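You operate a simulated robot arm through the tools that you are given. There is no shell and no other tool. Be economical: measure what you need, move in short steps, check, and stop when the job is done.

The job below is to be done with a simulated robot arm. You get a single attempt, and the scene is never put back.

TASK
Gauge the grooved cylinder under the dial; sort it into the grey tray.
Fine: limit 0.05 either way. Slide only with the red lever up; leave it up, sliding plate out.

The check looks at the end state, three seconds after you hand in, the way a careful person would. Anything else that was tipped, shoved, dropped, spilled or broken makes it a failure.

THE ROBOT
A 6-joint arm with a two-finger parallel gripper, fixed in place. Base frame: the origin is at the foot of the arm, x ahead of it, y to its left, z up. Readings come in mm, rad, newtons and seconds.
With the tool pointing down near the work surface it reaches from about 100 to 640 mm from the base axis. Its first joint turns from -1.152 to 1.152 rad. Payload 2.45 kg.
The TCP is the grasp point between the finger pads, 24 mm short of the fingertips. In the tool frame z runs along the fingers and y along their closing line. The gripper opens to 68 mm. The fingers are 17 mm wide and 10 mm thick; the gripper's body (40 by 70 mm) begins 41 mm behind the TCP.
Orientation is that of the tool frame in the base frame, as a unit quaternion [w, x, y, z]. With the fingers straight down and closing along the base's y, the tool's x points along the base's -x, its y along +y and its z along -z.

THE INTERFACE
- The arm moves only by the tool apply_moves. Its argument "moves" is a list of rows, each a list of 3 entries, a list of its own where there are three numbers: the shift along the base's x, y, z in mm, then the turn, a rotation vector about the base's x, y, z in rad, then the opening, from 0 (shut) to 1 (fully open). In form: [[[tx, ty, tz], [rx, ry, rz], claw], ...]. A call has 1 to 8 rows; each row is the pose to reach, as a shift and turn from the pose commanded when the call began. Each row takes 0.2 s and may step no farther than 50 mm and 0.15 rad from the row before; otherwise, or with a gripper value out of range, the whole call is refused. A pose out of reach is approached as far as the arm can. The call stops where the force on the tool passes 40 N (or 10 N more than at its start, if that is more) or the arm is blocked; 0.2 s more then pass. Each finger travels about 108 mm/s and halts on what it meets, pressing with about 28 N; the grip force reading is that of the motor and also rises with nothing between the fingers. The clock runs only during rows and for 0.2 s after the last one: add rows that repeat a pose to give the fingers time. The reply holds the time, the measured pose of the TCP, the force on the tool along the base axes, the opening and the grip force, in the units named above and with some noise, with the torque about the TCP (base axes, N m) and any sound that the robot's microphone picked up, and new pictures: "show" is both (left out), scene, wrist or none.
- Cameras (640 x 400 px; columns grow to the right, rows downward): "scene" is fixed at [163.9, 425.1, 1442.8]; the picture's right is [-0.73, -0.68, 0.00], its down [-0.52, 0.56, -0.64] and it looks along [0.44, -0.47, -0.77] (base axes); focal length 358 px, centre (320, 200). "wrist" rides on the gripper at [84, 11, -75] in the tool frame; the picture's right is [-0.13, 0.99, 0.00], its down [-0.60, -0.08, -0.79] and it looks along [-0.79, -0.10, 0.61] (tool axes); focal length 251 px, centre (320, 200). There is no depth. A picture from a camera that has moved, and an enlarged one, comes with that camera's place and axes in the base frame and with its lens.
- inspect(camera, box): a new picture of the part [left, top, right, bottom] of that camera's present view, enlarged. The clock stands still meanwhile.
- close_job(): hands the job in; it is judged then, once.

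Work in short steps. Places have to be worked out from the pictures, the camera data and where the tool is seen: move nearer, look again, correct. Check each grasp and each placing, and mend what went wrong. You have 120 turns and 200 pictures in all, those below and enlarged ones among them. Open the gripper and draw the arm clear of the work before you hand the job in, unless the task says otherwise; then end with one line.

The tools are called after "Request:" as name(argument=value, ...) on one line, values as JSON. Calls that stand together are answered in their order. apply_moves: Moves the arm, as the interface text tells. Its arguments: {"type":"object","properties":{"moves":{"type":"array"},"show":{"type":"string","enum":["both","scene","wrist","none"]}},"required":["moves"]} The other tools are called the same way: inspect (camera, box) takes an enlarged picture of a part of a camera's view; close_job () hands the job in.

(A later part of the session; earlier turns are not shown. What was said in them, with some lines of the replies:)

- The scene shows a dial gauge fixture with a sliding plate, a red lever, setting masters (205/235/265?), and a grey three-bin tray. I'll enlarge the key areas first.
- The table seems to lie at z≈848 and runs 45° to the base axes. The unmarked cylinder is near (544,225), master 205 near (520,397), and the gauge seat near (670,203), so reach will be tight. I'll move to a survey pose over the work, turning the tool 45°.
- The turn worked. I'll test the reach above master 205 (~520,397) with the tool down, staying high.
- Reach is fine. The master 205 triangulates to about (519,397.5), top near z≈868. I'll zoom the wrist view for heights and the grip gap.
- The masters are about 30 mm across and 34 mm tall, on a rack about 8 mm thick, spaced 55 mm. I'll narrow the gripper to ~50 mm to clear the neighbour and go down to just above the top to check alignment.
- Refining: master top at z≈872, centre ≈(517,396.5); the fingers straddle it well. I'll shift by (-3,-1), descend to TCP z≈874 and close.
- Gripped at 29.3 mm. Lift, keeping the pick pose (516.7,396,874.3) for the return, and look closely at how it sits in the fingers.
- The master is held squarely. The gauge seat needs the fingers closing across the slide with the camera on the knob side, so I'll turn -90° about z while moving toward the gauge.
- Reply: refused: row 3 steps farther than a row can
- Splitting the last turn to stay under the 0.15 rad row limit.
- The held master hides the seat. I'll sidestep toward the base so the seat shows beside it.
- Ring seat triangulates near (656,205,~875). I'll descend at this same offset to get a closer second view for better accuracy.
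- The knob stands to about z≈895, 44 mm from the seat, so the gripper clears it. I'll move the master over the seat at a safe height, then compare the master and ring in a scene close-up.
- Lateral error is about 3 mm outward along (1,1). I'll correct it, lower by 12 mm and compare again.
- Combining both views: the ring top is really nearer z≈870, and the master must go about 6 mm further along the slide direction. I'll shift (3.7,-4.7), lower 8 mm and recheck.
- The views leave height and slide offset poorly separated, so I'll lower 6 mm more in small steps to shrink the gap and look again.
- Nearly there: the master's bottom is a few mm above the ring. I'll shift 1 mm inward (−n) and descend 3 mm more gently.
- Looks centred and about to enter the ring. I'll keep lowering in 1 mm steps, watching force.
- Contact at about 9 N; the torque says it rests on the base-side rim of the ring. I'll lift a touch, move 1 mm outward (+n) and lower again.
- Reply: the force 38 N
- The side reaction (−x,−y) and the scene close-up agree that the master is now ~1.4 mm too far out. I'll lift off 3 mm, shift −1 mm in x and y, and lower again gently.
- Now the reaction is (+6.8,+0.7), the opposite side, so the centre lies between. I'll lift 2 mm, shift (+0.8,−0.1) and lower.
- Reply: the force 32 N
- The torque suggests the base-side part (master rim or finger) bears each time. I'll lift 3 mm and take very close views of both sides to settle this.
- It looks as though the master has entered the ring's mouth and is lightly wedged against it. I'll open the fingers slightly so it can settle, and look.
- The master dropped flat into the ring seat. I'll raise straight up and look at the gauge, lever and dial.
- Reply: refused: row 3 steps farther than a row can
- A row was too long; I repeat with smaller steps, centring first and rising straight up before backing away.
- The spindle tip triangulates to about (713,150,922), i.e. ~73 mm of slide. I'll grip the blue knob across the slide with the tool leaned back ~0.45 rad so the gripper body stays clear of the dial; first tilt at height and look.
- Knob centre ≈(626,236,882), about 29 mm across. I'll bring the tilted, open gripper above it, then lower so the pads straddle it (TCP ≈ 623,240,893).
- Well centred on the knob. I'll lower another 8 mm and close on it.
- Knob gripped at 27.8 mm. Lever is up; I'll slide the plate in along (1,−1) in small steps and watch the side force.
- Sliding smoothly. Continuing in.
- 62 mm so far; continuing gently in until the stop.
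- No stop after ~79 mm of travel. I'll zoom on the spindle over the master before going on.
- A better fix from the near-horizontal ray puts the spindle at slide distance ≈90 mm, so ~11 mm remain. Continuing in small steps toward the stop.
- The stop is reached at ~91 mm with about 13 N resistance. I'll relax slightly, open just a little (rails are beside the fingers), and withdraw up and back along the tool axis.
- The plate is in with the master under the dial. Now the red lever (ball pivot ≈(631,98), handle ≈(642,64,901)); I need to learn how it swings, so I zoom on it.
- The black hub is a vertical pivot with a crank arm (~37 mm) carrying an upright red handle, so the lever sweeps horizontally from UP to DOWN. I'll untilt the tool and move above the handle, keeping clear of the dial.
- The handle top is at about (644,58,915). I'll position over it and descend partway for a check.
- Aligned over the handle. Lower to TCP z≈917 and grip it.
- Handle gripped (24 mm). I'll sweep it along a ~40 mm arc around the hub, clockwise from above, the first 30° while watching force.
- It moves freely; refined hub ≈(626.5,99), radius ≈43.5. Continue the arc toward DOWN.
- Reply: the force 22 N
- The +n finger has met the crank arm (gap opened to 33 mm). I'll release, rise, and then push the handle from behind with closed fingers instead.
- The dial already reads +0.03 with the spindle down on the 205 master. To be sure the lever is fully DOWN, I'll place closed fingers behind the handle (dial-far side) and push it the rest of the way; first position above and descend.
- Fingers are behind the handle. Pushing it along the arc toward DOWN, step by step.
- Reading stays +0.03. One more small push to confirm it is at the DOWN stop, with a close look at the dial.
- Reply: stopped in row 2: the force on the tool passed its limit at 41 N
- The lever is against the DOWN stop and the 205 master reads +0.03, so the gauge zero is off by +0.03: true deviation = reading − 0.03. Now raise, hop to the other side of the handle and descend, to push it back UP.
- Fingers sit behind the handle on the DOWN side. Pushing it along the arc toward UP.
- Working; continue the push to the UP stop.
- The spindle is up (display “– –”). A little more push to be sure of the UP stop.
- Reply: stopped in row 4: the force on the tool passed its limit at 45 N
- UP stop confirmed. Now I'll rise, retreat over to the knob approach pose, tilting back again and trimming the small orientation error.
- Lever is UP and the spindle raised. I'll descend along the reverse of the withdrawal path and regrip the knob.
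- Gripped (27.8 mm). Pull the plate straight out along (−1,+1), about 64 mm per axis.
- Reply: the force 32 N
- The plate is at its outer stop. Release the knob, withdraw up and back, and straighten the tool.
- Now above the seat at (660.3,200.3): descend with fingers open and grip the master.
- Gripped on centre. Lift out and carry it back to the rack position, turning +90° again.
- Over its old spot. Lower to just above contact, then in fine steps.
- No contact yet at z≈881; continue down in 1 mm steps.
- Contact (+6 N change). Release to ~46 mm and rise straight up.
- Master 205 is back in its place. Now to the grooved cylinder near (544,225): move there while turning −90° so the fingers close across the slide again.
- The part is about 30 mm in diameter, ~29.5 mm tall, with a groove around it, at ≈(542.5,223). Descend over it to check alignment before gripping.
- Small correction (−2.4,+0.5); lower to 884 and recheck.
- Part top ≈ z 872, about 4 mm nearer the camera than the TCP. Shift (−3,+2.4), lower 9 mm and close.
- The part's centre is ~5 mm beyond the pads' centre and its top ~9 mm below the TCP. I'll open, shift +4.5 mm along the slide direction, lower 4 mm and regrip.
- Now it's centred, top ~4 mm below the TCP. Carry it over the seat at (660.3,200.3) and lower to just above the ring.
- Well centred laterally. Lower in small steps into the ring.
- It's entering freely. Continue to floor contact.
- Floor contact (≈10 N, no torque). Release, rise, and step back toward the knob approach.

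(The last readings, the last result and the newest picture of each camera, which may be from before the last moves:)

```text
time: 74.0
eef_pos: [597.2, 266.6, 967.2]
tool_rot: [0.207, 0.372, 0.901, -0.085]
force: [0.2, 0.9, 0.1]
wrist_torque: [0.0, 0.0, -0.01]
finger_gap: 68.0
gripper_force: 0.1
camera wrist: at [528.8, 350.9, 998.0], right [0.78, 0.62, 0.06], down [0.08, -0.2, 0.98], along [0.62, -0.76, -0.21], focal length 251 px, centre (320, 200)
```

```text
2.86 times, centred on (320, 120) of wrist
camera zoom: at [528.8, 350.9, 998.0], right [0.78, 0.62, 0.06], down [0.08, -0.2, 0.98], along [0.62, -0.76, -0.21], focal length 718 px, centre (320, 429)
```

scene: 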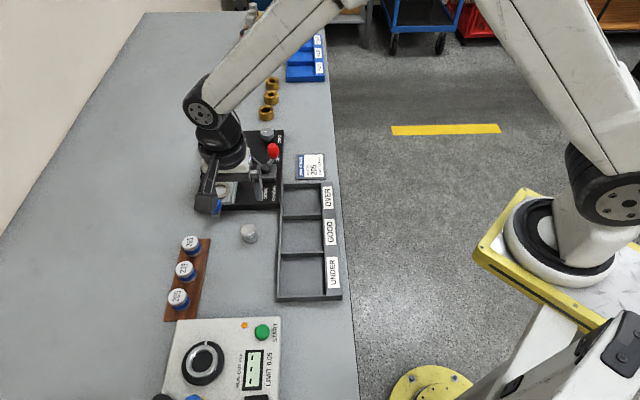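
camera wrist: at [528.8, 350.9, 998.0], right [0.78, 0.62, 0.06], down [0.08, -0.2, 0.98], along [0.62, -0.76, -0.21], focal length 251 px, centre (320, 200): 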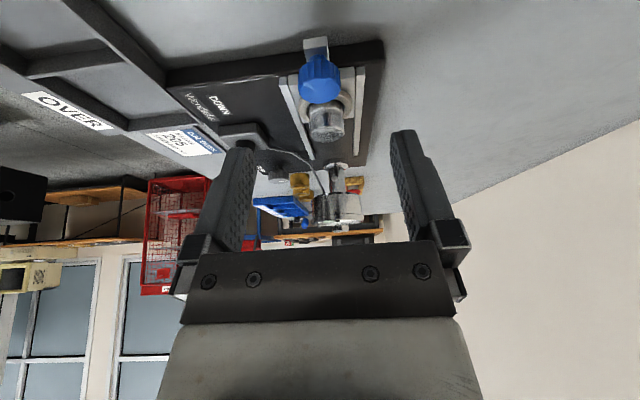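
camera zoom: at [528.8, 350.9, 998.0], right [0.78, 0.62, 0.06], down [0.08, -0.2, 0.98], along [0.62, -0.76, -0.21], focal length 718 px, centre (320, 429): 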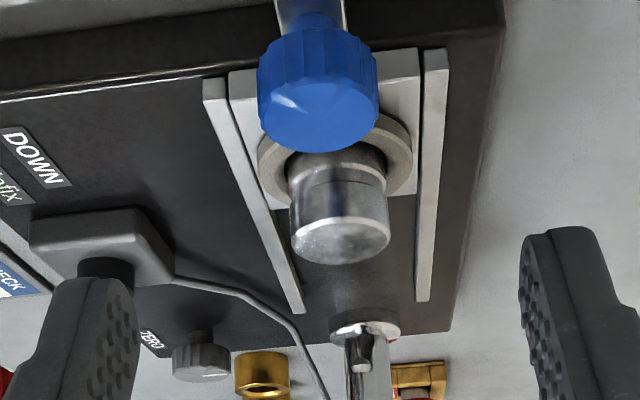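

The part sits flat in the ring. Grip the knob again at the known pose.

Request:
apply_moves(moves=[[[14, -13, -25], [0, 0, 0], 1], [[27.3, -25.4, -50], [0, 0, 0], 1], [[27.3, -25.4, -73.3], [0, 0, 0], 1], [[27.3, -25.4, -73.3], [0, 0, 0], 0.6], [[27.3, -25.4, -73.3], [0, 0, 0], 0.3], [[27.3, -25.4, -73.3], [0, 0, 0], 0.3]], show="wrist")

```text
time: 75.5
eef_pos: [622.7, 238.6, 894.7]
tool_rot: [0.206, 0.373, 0.901, -0.085]
force: [5.5, 4.0, -5.6]
wrist_torque: [-0.21, -0.26, -0.05]
finger_gap: 27.6
gripper_force: 41.8
camera wrist: at [554.9, 324.0, 924.8], right [0.78, 0.62, 0.06], down [0.08, -0.2, 0.98], along [0.62, -0.76, -0.21], focal length 251 px, centre (320, 200)
```

wrist: 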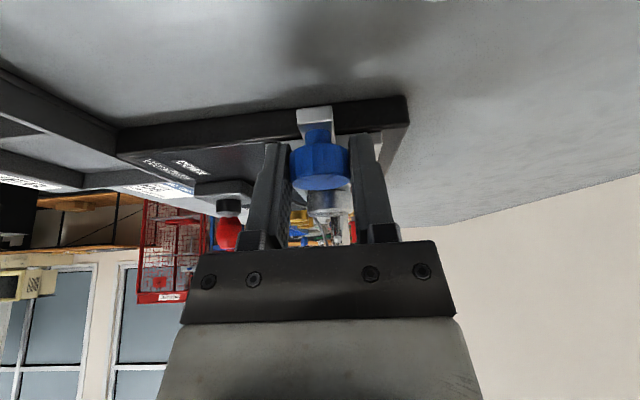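

Gripped; lever is UP. Slide in 65 mm per axis to the stop.

Request:
apply_moves(moves=[[[7, -7, 0], [0, 0, 0], 0.3], [[15, -15, 0], [0, 0, 0], 0.3], [[23, -23, 0], [0, 0, 0], 0.3], [[31, -31, 0], [0, 0, 0], 0.3], [[39, -39, 0], [0, 0, 0], 0.3], [[47, -47, 0], [0, 0, 0], 0.3], [[54, -54, 0], [0, 0, 0], 0.3]], show="none")

Request:
apply_moves(moves=[[[3, -3, 0], [0, 0, 0], 0.3], [[6, -6, 0], [0, 0, 0], 0.3], [[8.5, -8.5, 0], [0, 0, 0], 0.3], [[10.5, -10.5, 0], [0, 0, 0], 0.3], [[11.2, -11.2, 0], [0, 0, 0], 0.3]], show="wrist")

```text
time: 77.0
eef_pos: [678.6, 185.1, 895.2]
tool_rot: [0.207, 0.373, 0.901, -0.085]
force: [2.1, 2.2, 6.6]
wrist_torque: [-0.02, -0.13, 0.26]
finger_gap: 27.6
gripper_force: 42.4
```

```text
time: 78.2
eef_pos: [687.4, 174.5, 895.2]
tool_rot: [0.204, 0.372, 0.901, -0.086]
force: [-26.8, 1.3, 24.0]
wrist_torque: [-0.34, -0.29, -0.1]
finger_gap: 27.8
gripper_force: 42.8
camera wrist: at [618.8, 260.3, 924.7], right [0.78, 0.62, 0.06], down [0.09, -0.2, 0.98], along [0.62, -0.76, -0.21], focal length 251 px, centre (320, 200)
```

wrist: 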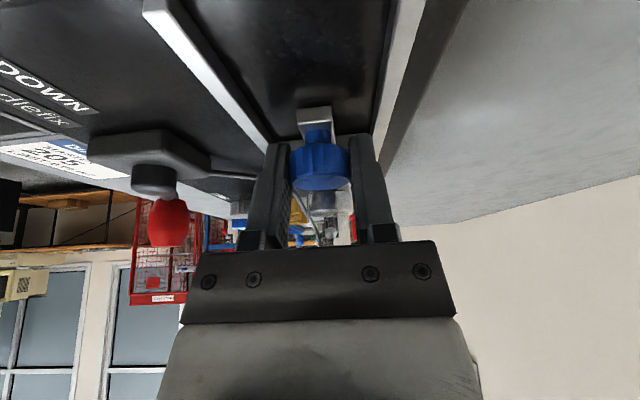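

Plate is at the inner stop. Relax, release the knob and withdraw as before.

Request:
apply_moves(moves=[[[-0.9, 0.9, 0], [0, 0, 0], 0.3], [[-0.9, 0.9, 0], [0, 0, 0], 0.46], [[-0.9, 0.9, 0], [0, 0, 0], 0.46], [[-5, 5, 12], [0, 0, 0], 0.46], [[-15, 15, 35], [0, 0, 0], 0.6], [[-35, 35, 60], [0, 0, 0], 1], [[-55, 55, 85], [0, 0, 0], 1]], show="none")

Request:
apply_moves(moves=[[[-10, -30, 10], [0.08, 0.08, 0], 0.5], [[-20, -70, 20], [0.16, 0.16, 0], 0], [[-25, -110, 25], [0.24, 0.24, 0], 0], [[-20, -140, 25], [0.318, 0.318, 0], 0], [[0, -155, 20], [0.318, 0.318, 0], 0], [[36.4, -164.3, 10], [0.318, 0.318, 0], 0], [[36.4, -164.3, -25], [0.318, 0.318, 0], 0]])

Request:
inspect(camera="scene", box=[200, 100, 300, 210])

```text
time: 79.8
eef_pos: [633.3, 228.9, 977.1]
tool_rot: [0.207, 0.372, 0.901, -0.085]
force: [0.0, 0.6, -0.7]
wrist_torque: [0.0, -0.02, -0.01]
finger_gap: 67.8
gripper_force: 0.0
```

```text
time: 81.5
eef_pos: [671.9, 63.2, 956.0]
tool_rot: [0.0, 0.383, 0.924, 0.001]
force: [0.1, 0.1, 0.6]
wrist_torque: [-0.04, -0.03, 0.03]
finger_gap: 0.0
gripper_force: 23.2
camera wrist: at [620.4, 130.8, 1030.2], right [0.79, 0.61, 0.0], down [0.37, -0.48, 0.79], along [0.48, -0.63, -0.61], focal length 251 px, centre (320, 200)
```

scene: 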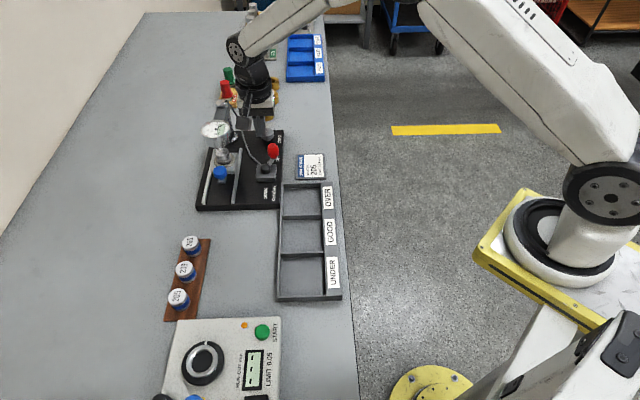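
wrist: 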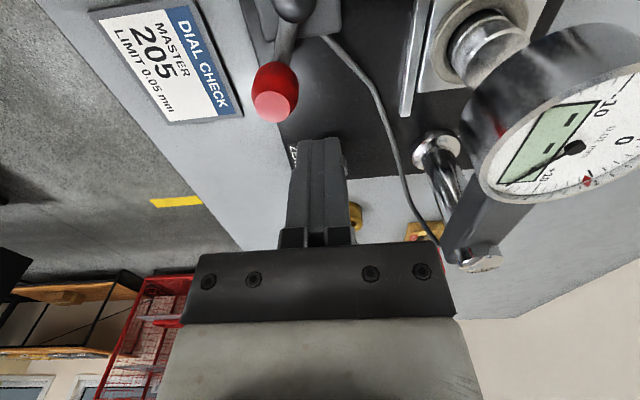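

```text
3.64 times, centred on (250, 155) of scene
camera zoom: at [163.9, 425.1, 1442.8], right [-0.73, -0.68, 0.0], down [-0.52, 0.56, -0.64], along [0.44, -0.47, -0.77], focal length 1302 px, centre (574, 364)
```

zoom: 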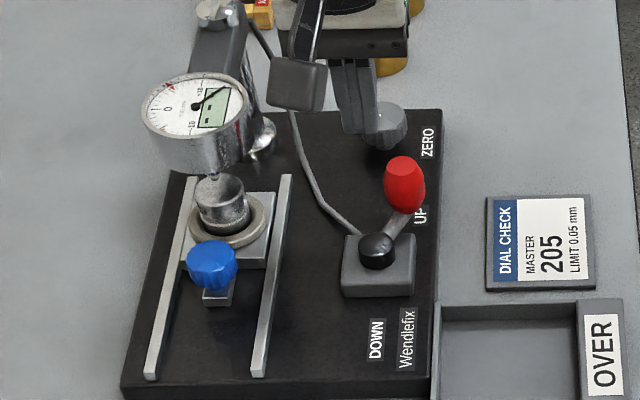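

Handle UP, part under the spindle. I descend behind the handle and sweep it toward DOWN with closed fingers.

Request:
apply_moves(moves=[[[0, 0, -25], [0, 0, 0], 0], [[0, 0, -42], [0, 0, 0], 0], [[-5.7, 4.4, -42], [0, 0, 0], 0], [[-14.8, -3.8, -42], [0, 0, 0], 0], [[-25.8, -9.3, -42], [0, 0, 0], 0], [[-37.8, -11.7, -42], [0, 0, 0], 0]], show="wrist")

```text
time: 82.8
eef_pos: [631.2, 53.2, 912.9]
tool_rot: [0.0, 0.383, 0.924, 0.0]
force: [-0.3, 0.3, 0.0]
wrist_torque: [0.0, 0.0, -0.02]
finger_gap: 0.0
gripper_force: 23.8
camera wrist: at [581.6, 120.7, 986.2], right [0.79, 0.61, 0.0], down [0.37, -0.48, 0.79], along [0.48, -0.63, -0.61], focal length 251 px, centre (320, 200)
```

wrist: 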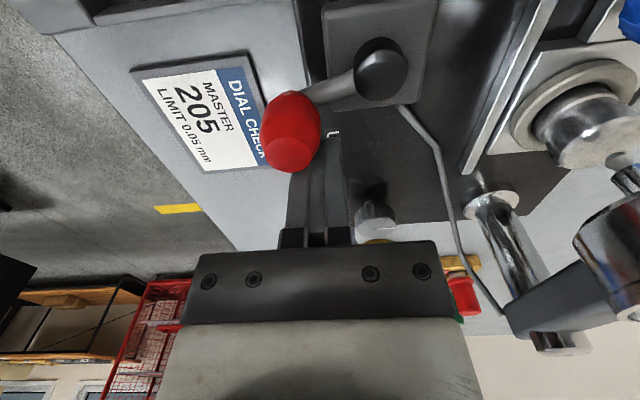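

The handle is moving; continue to the DOWN stop.

Request:
apply_moves(moves=[[[-12.2, 0.6, 0], [0, 0, 0], 0], [[-23.9, 4.3, 0], [0, 0, 0], 0], [[-34.2, 11.1, 0], [0, 0, 0], 0], [[-42.4, 20.3, 0], [0, 0, 0], 0], [[-46, 27, 0], [0, 0, 0], 0], [[-47.5, 31, 0], [0, 0, 0], 0], [[-48.5, 34, 0], [0, 0, 0], 0]], show="none")

Request:
inspect(camera="scene", box=[200, 100, 300, 210])

Request:
inspect(camera="scene", box=[205, 110, 235, 140])

```text
time: 84.5
eef_pos: [583.7, 87.0, 911.8]
tool_rot: [0.0, 0.383, 0.924, 0.001]
force: [0.7, -0.4, 0.5]
wrist_torque: [-0.02, 0.02, 0.0]
finger_gap: 0.0
gripper_force: 23.0
```

```text
3.64 times, centred on (250, 155) of scene
camera zoom: at [163.9, 425.1, 1442.8], right [-0.73, -0.68, 0.0], down [-0.52, 0.56, -0.64], along [0.44, -0.47, -0.77], focal length 1302 px, centre (574, 364)
```

zoom: 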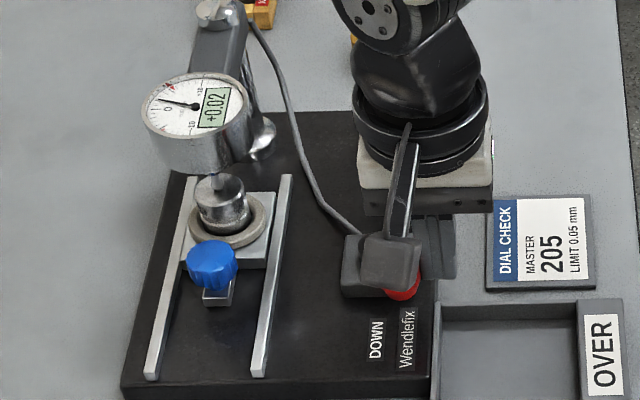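

```text
13.33 times, centred on (220, 125) of scene
camera zoom: at [163.9, 425.1, 1442.8], right [-0.73, -0.68, 0.0], down [-0.52, 0.56, -0.64], along [0.44, -0.47, -0.77], focal length 4776 px, centre (1653, 1200)
```

zoom: 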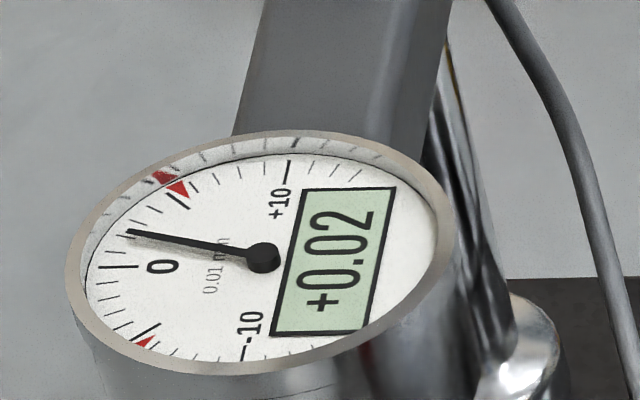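

The part reads +0.02 with the master at +0.03, so its deviation is −0.01: within 0.05 → GOOD. Now return the lever to UP: hop to the other side of the handle.

Request:
apply_moves(moves=[[[1, -1, 20], [0, 0, 0], 0], [[1, -1, 45], [0, 0, 0], 0], [[3.8, 26, 45], [0, 0, 0], 0], [[6.4, 53.8, 45], [0, 0, 0], 0], [[6.4, 53.8, 20], [0, 0, 0], 0], [[6.4, 53.8, 1], [0, 0, 0], 0]], show="none")

Request:
apply_moves(moves=[[[4.9, -9.2, 0], [0, 0, 0], 0], [[-2.5, -18.7, 0], [0, 0, 0], 0], [[-7.1, -29.7, 0], [0, 0, 0], 0], [[-8.6, -41.7, 0], [0, 0, 0], 0], [[-7.1, -53.7, 0], [0, 0, 0], 0], [[-2.4, -64.9, 0], [0, 0, 0], 0], [[4.9, -74.2, 0], [0, 0, 0], 0], [[14.4, -81.7, 0], [0, 0, 0], 0]], show="wrist")

```text
time: 85.8
eef_pos: [589.6, 140.5, 913.1]
tool_rot: [0.0, 0.382, 0.924, 0.001]
force: [0.4, 0.3, 0.1]
wrist_torque: [0.01, -0.01, 0.0]
finger_gap: 0.0
gripper_force: 23.8
```

```text
time: 87.7
eef_pos: [604.9, 58.9, 912.9]
tool_rot: [0.001, 0.383, 0.924, 0.001]
force: [0.1, -0.2, -0.7]
wrist_torque: [0.0, -0.01, 0.03]
finger_gap: 0.0
gripper_force: 23.7
camera wrist: at [553.5, 126.6, 986.6], right [0.79, 0.61, 0.0], down [0.37, -0.48, 0.79], along [0.48, -0.63, -0.61], focal length 251 px, centre (320, 200)
```

wrist: 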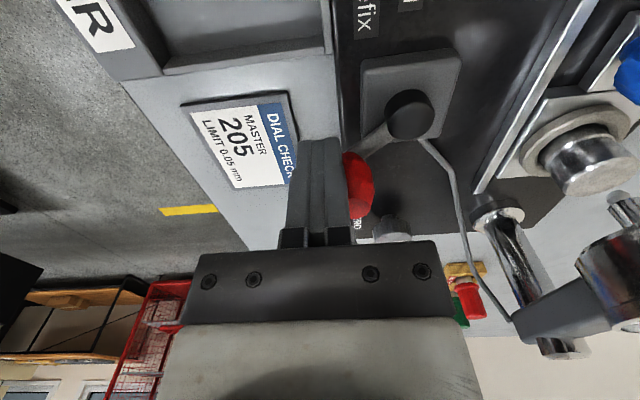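

Push on to the UP stop.

Request:
apply_moves(moves=[[[6, -3, 0], [0, 0, 0], 0], [[11, -4.6, 0], [0, 0, 0], 0], [[15, -4.4, 0], [0, 0, 0], 0], [[17, -3.6, 0], [0, 0, 0], 0], [[18.5, -2.8, 0], [0, 0, 0], 0], [[19.8, -2, 0], [0, 0, 0], 0]], show="none")

Request:
inspect(camera="scene", box=[200, 100, 300, 210])

```text
time: 89.0
eef_pos: [621.4, 54.7, 913.0]
tool_rot: [-0.004, 0.384, 0.924, -0.003]
force: [-30.0, -17.7, 16.3]
wrist_torque: [-0.05, -0.21, -0.24]
finger_gap: 0.0
gripper_force: 23.2
```

```text
3.64 times, centred on (250, 155) of scene
camera zoom: at [162.8, 424.6, 1443.1], right [-0.73, -0.68, 0.0], down [-0.52, 0.56, -0.64], along [0.44, -0.47, -0.77], focal length 1302 px, centre (574, 364)
```

zoom: 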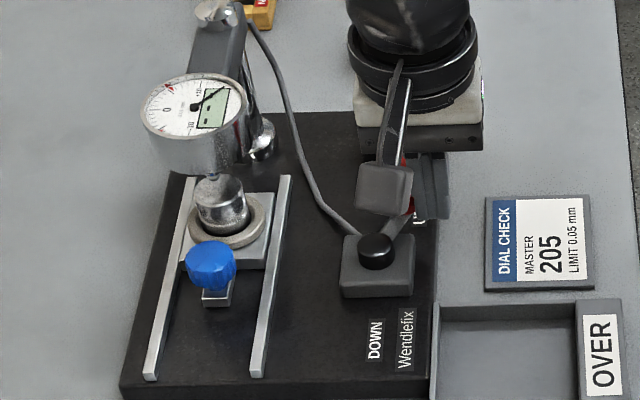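

At the UP stop, spindle raised. Back off, rise and return to the knob approach with tilt.

Request:
apply_moves(moves=[[[-8, -3, 4], [0, 0, 0], 0], [[-10, 0, 45], [0, 0, 0], 0], [[-20, 25, 70], [0, 0, 0], 0.5], [[-20, 65, 70], [-0.08, -0.08, 0], 1], [[-14, 105, 70], [-0.16, -0.16, 0], 1], [[-2, 140, 68], [-0.24, -0.24, 0], 1], [[9.2, 172.7, 65.5], [-0.318, -0.318, 0], 1]], show="wrist")

Request:
apply_moves(moves=[[[20, -20, -25], [0, 0, 0], 0.8], [[40, -40.7, -50], [0, 0, 0], 0.55], [[50, -50.7, -72.5], [0, 0, 0], 0.49], [[54.3, -55, -84.5], [0, 0, 0], 0.49], [[54.3, -55, -84.5], [0, 0, 0], 0.3], [[54.3, -55, -84.5], [0, 0, 0], 0.3]], show="wrist")

```text
time: 90.7
eef_pos: [636.7, 229.1, 978.8]
tool_rot: [0.207, 0.373, 0.901, -0.085]
force: [-0.8, 0.2, -0.4]
wrist_torque: [-0.03, 0.01, -0.01]
finger_gap: 68.0
gripper_force: 0.0
camera wrist: at [567.5, 313.6, 1009.1], right [0.78, 0.62, 0.06], down [0.08, -0.2, 0.98], along [0.62, -0.76, -0.2], focal length 251 px, centre (320, 200)
```

wrist: 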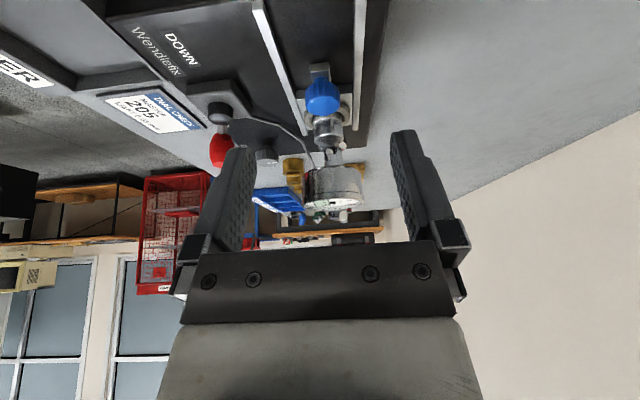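

```text
time: 92.0
eef_pos: [689.0, 173.6, 894.8]
tool_rot: [0.206, 0.374, 0.9, -0.085]
force: [-7.6, -1.1, 5.9]
wrist_torque: [-0.06, 0.37, -0.05]
finger_gap: 27.5
gripper_force: 42.0
camera wrist: at [619.8, 259.3, 925.0], right [0.78, 0.62, 0.06], down [0.09, -0.2, 0.98], along [0.62, -0.76, -0.21], focal length 251 px, centre (320, 200)
```

wrist: 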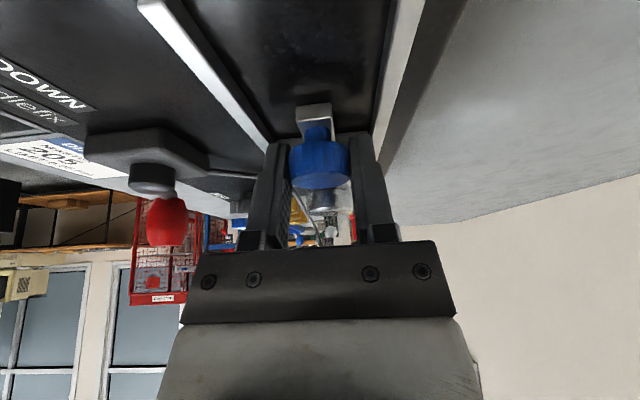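

Knob gripped again; pull the plate out to the stop.

Request:
apply_moves(moves=[[[-6, 6, 0], [0, 0, 0], 0.3], [[-14, 14, 0], [0, 0, 0], 0.3], [[-22, 22, 0], [0, 0, 0], 0.3], [[-30, 30, 0], [0, 0, 0], 0.3], [[-38, 38, 0], [0, 0, 0], 0.3], [[-46, 46, 0], [0, 0, 0], 0.3], [[-53, 53, 0], [0, 0, 0], 0.3]], show="none")

Request:
apply_moves(moves=[[[-4, 4, 0], [0, 0, 0], 0.3], [[-7, 7, 0], [0, 0, 0], 0.3], [[-9, 9, 0], [0, 0, 0], 0.3], [[-11, 11, 0], [0, 0, 0], 0.3], [[-12.3, 12.3, 0], [0, 0, 0], 0.3]], show="wrist")

```text
time: 93.7
eef_pos: [633.8, 226.9, 895.5]
tool_rot: [0.207, 0.373, 0.9, -0.085]
force: [-9.5, -9.2, 20.5]
wrist_torque: [-0.01, 0.44, -0.03]
finger_gap: 27.6
gripper_force: 42.6
```

```text
time: 94.8
eef_pos: [625.0, 237.6, 895.8]
tool_rot: [0.206, 0.373, 0.9, -0.085]
force: [16.1, -20.1, 10.4]
wrist_torque: [0.1, 0.42, 0.02]
finger_gap: 27.8
gripper_force: 42.6
camera wrist: at [556.1, 323.1, 924.7], right [0.78, 0.62, 0.06], down [0.08, -0.2, 0.98], along [0.62, -0.76, -0.21], focal length 251 px, centre (320, 200)
```

wrist: 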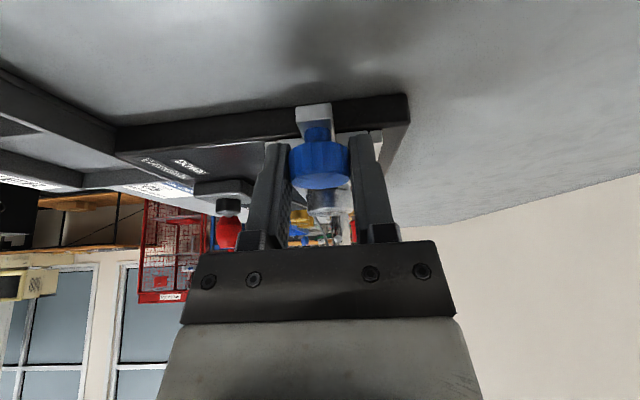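

Plate out at its stop. Release, withdraw, untilt and go above the seat.

Request:
apply_moves(moves=[[[0.6, -0.6, 0], [0, 0, 0], 0.3], [[0.6, -0.6, 0], [0, 0, 0], 0.7], [[0.6, -0.6, 0], [0, 0, 0], 0.8], [[-8, 8, 20], [0, 0, 0], 1], [[-18, 18, 45], [0.08, 0.08, 0], 1], [[-18, 18, 75], [0.16, 0.16, 0], 1], [[-10, 10, 90], [0.24, 0.24, 0], 1], [[0, 0, 100], [0.318, 0.318, 0], 1]], show="none")

Request:
apply_moves(moves=[[[20, -20, 0], [0, 0, 0], 1], [[38.6, -40.5, 0], [0, 0, 0], 1], [[38.6, -40.5, -45], [0, 0, 0], 1], [[38.6, -40.5, -75], [0, 0, 0], 0.8], [[38.6, -40.5, -90], [0, 0, 0], 0.7], [[38.6, -40.5, -90], [0, 0, 0], 0.3], [[38.6, -40.5, -90], [0, 0, 0], 0.2]])

Request:
inspect(camera="wrist", box=[250, 80, 390, 220])

```text
time: 96.7
eef_pos: [622.7, 238.1, 993.6]
tool_rot: [-0.001, 0.382, 0.924, 0.001]
force: [0.2, -0.1, 0.3]
wrist_torque: [-0.02, 0.02, 0.0]
finger_gap: 68.0
gripper_force: 0.1
```

```text
time: 98.2
eef_pos: [661.9, 198.7, 903.6]
tool_rot: [0.0, 0.383, 0.924, 0.002]
force: [7.0, 6.3, -1.7]
wrist_torque: [0.19, -0.18, -0.02]
finger_gap: 28.7
gripper_force: 28.6
camera wrist: at [609.8, 267.1, 977.7], right [0.79, 0.61, 0.0], down [0.37, -0.48, 0.79], along [0.49, -0.63, -0.61], focal length 251 px, centre (320, 200)
```

scene: 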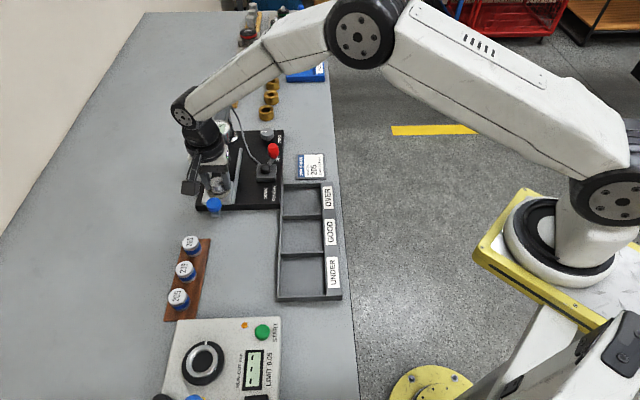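
wrist: 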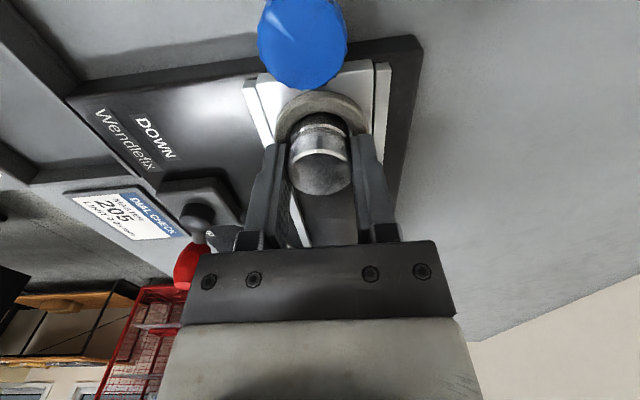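

```text
2.86 times, centred on (320, 150) of wrist
camera zoom: at [609.8, 267.1, 977.7], right [0.79, 0.61, 0.0], down [0.37, -0.48, 0.79], along [0.49, -0.63, -0.61], focal length 718 px, centre (320, 343)
```

zoom: 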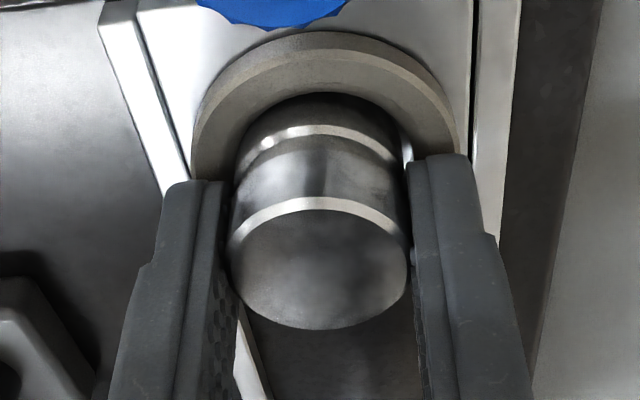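

Part gripped. Lift out and carry it toward the GOOD bin (centre ≈ (469,149)).

Request:
apply_moves(moves=[[[0, 0, 25], [0, 0, 0], 0.2], [[0, 0, 65], [0, 0, 0], 0.2], [[-40, -8, 75], [0, 0, 0], 0.2], [[-85, -20, 75], [0, 0, 0], 0.2], [[-130, -34, 75], [0, 0, 0], 0.2], [[-170, -46, 75], [0, 0, 0], 0.2], [[-191, -51, 65], [0, 0, 0], 0.2]])

Request:
inspect(camera="scene", box=[200, 160, 350, 310])

```text
time: 99.8
eef_pos: [471.8, 147.8, 970.0]
tool_rot: [0.0, 0.382, 0.924, 0.0]
force: [0.0, 1.0, -0.4]
wrist_torque: [0.02, -0.06, -0.02]
finger_gap: 28.9
gripper_force: 27.7
camera wrist: at [420.0, 216.0, 1043.9], right [0.79, 0.61, 0.0], down [0.37, -0.48, 0.79], along [0.48, -0.63, -0.61], focal length 251 px, centre (320, 200)
```

scene: 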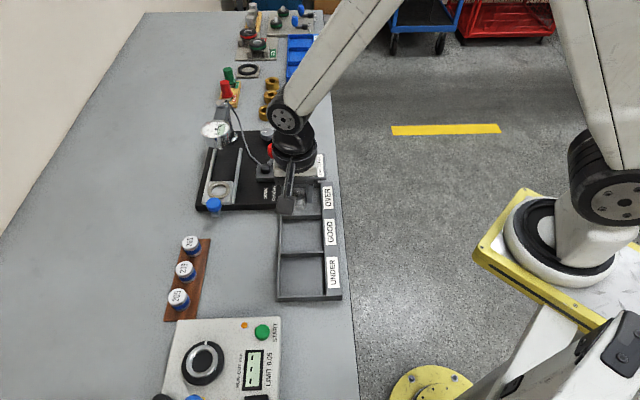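
wrist: 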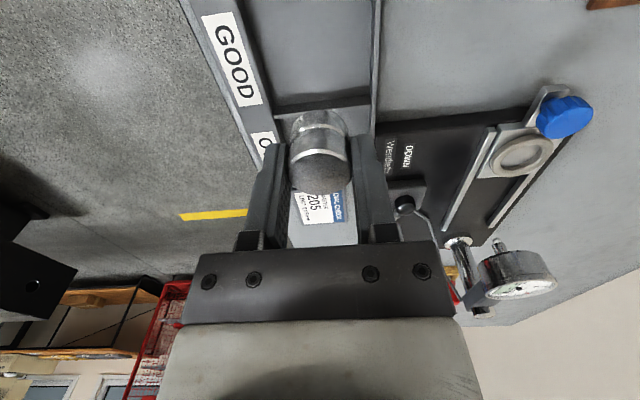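

```text
2.67 times, centred on (275, 235) of scene
camera zoom: at [163.9, 425.1, 1442.8], right [-0.73, -0.68, 0.0], down [-0.52, 0.56, -0.64], along [0.44, -0.47, -0.77], focal length 955 px, centre (440, 107)
```

zoom: 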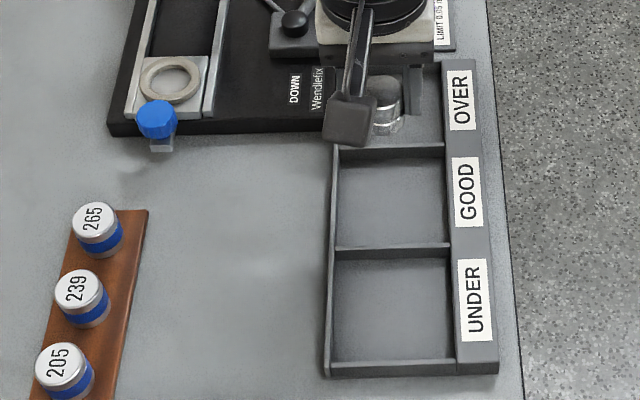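

The GOOD bin centre is near (464,152). Shift and lower to z≈892 for a check.

Request:
apply_moves(moves=[[[-5, 3, 0], [0, 0, 0], 0.2], [[-5, 3, -40], [0, 0, 0], 0.2], [[-5, 3, -77], [0, 0, 0], 0.2]], show="wrist")

Request:
inspect(camera="scene", box=[250, 180, 350, 280])

```text
time: 100.7
eef_pos: [464.2, 149.5, 891.2]
tool_rot: [0.0, 0.382, 0.924, 0.001]
force: [0.0, 0.4, -1.3]
wrist_torque: [0.0, 0.0, 0.02]
finger_gap: 28.5
gripper_force: 27.7
camera wrist: at [413.0, 218.2, 966.0], right [0.79, 0.61, 0.0], down [0.37, -0.48, 0.79], along [0.48, -0.63, -0.61], focal length 251 px, centre (320, 200)
```

wrist: 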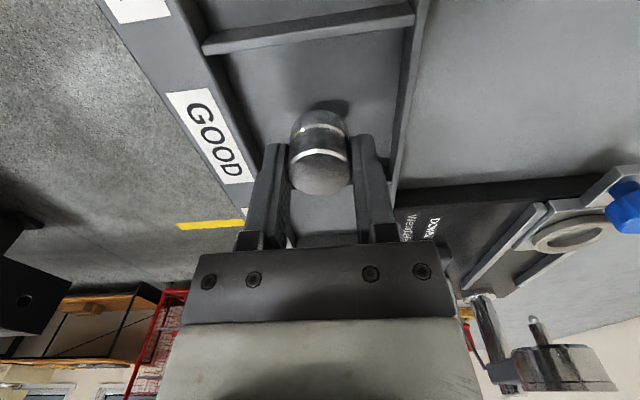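

```text
4.00 times, centred on (300, 230) of scene
camera zoom: at [163.9, 425.1, 1442.8], right [-0.73, -0.68, 0.0], down [-0.52, 0.56, -0.64], along [0.44, -0.47, -0.77], focal length 1433 px, centre (400, 80)
```

zoom: 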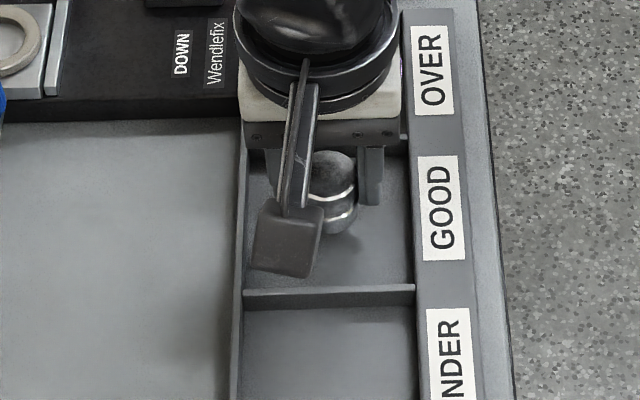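

Nicely over the GOOD bin. Lower to the floor in small steps.

Request:
apply_moves(moves=[[[2, -2, -8], [0, 0, 0], 0.2], [[2, -2, -11], [0, 0, 0], 0.2], [[2, -2, -13], [0, 0, 0], 0.2], [[2, -2, -14.5], [0, 0, 0], 0.2]], show="none")

```text
time: 101.7
eef_pos: [467.6, 149.9, 877.2]
tool_rot: [0.0, 0.383, 0.924, 0.0]
force: [-1.8, -0.2, 5.3]
wrist_torque: [0.02, 0.09, 0.0]
finger_gap: 29.0
gripper_force: 28.2
```

Floor contact (≈6 N). Release to ~44 mm and rise straight up.

Request:
apply_moves(moves=[[[2, -2, -14.5], [0, 0, 0], 0.5], [[2, -2, -14.5], [0, 0, 0], 0.64], [[2, -2, 5], [0, 0, 0], 0.64], [[2, -2, 50], [0, 0, 0], 0.64], [[-10, 0, 95], [0, 0, 0], 1], [[-50, 0, 130], [0, 0, 0], 1], [[-90, 0, 160], [0, 0, 0], 1]])

Request:
inspect(camera="scene", box=[250, 180, 350, 280])

Request:
inspect(camera="scene", box=[150, 100, 310, 330])

```text
refused: row 6 steps farther than a row can; nothing moved
```

```text
4.00 times, centred on (300, 230) of scene
camera zoom: at [163.8, 425.1, 1442.8], right [-0.73, -0.68, 0.0], down [-0.52, 0.56, -0.64], along [0.44, -0.47, -0.77], focal length 1433 px, centre (400, 80)
```

zoom: 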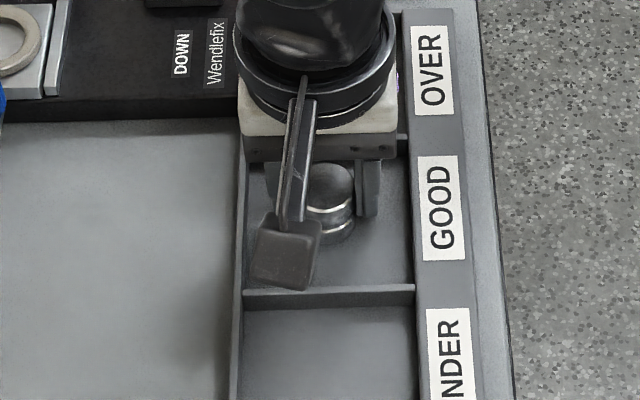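

```text
1.74 times, centred on (230, 215) of scene
camera zoom: at [163.8, 425.1, 1442.8], right [-0.73, -0.68, 0.0], down [-0.52, 0.56, -0.64], along [0.44, -0.47, -0.77], focal length 623 px, centre (476, 174)
```

zoom: 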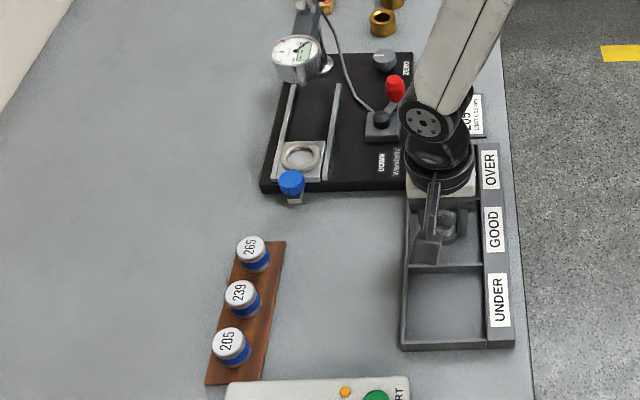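

A row was too long (and references restart per call). Release from the present pose, then rise in short steps.

Request:
apply_moves(moves=[[[0, 0, 0], [0, 0, 0], 0.5], [[0, 0, 0], [0, 0, 0], 0.64], [[0, 0, 18], [0, 0, 0], 0.64], [[0, 0, 60], [0, 0, 0], 0.64], [[-10, 0, 100], [0, 0, 0], 0.8], [[-40, -10, 130], [0, 0, 0], 1], [[-75, -20, 155], [0, 0, 0], 1], [[-110, -30, 175], [0, 0, 0], 1]])

Request:
inspect(camera="scene", box=[250, 180, 350, 280])

Request:
inspect(camera="scene", box=[180, 100, 300, 220])

```text
time: 103.5
eef_pos: [357.4, 118.5, 1053.8]
tool_rot: [0.001, 0.383, 0.924, 0.002]
force: [-0.2, -0.2, -0.2]
wrist_torque: [0.0, 0.01, -0.02]
finger_gap: 68.1
gripper_force: 0.1
camera wrist: at [306.2, 186.3, 1127.3], right [0.79, 0.61, 0.0], down [0.37, -0.48, 0.79], along [0.48, -0.63, -0.61], focal length 251 px, centre (320, 200)
```

scene: 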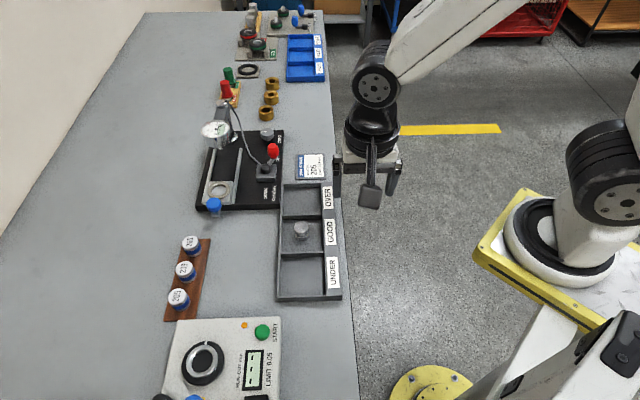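
wrist: 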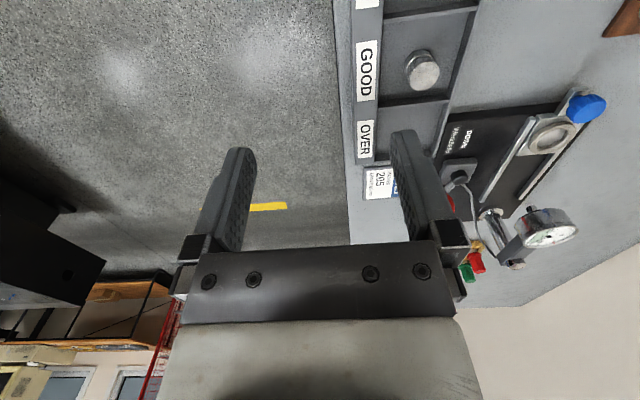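

```text
4.00 times, centred on (300, 230) of scene
camera zoom: at [163.9, 425.1, 1442.8], right [-0.73, -0.68, 0.0], down [-0.52, 0.56, -0.64], along [0.44, -0.47, -0.77], focal length 1433 px, centre (400, 80)
```

zoom: 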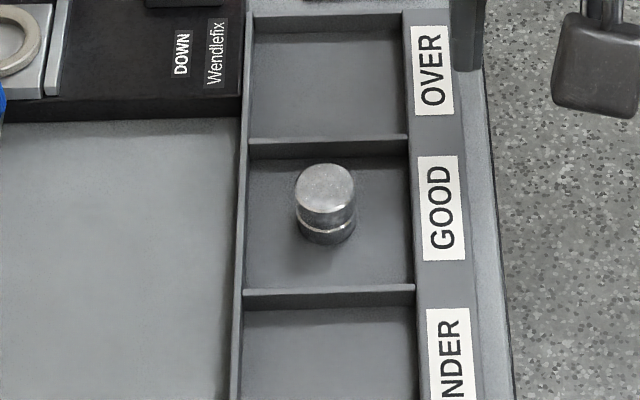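

```text
3.33 times, centred on (240, 160) of scene
camera zoom: at [163.9, 425.1, 1442.8], right [-0.73, -0.68, 0.0], down [-0.52, 0.56, -0.64], along [0.44, -0.47, -0.77], focal length 1194 px, centre (587, 333)
```

zoom: 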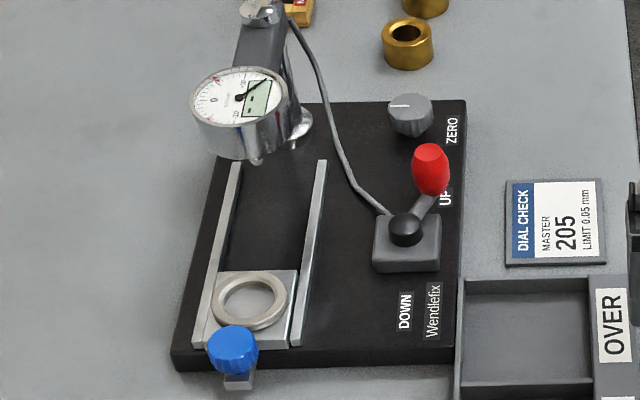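

The part stands upright in GOOD, the lever is UP, the plate is out, the masters are back on their rack and the arm is clear with the gripper open. Handing in.

Request:
close_job()

```text
The job is handed in.
```

The grooved cylinder read +0.02 against +0.03 for the 205 master, so it is 0.01 under and within the 0.05 limit; it is now in the grey tray's GOOD bin. I took the difference and left the dial's zero alone. The red lever is up, the sliding plate is out, and the master is back on its rack.
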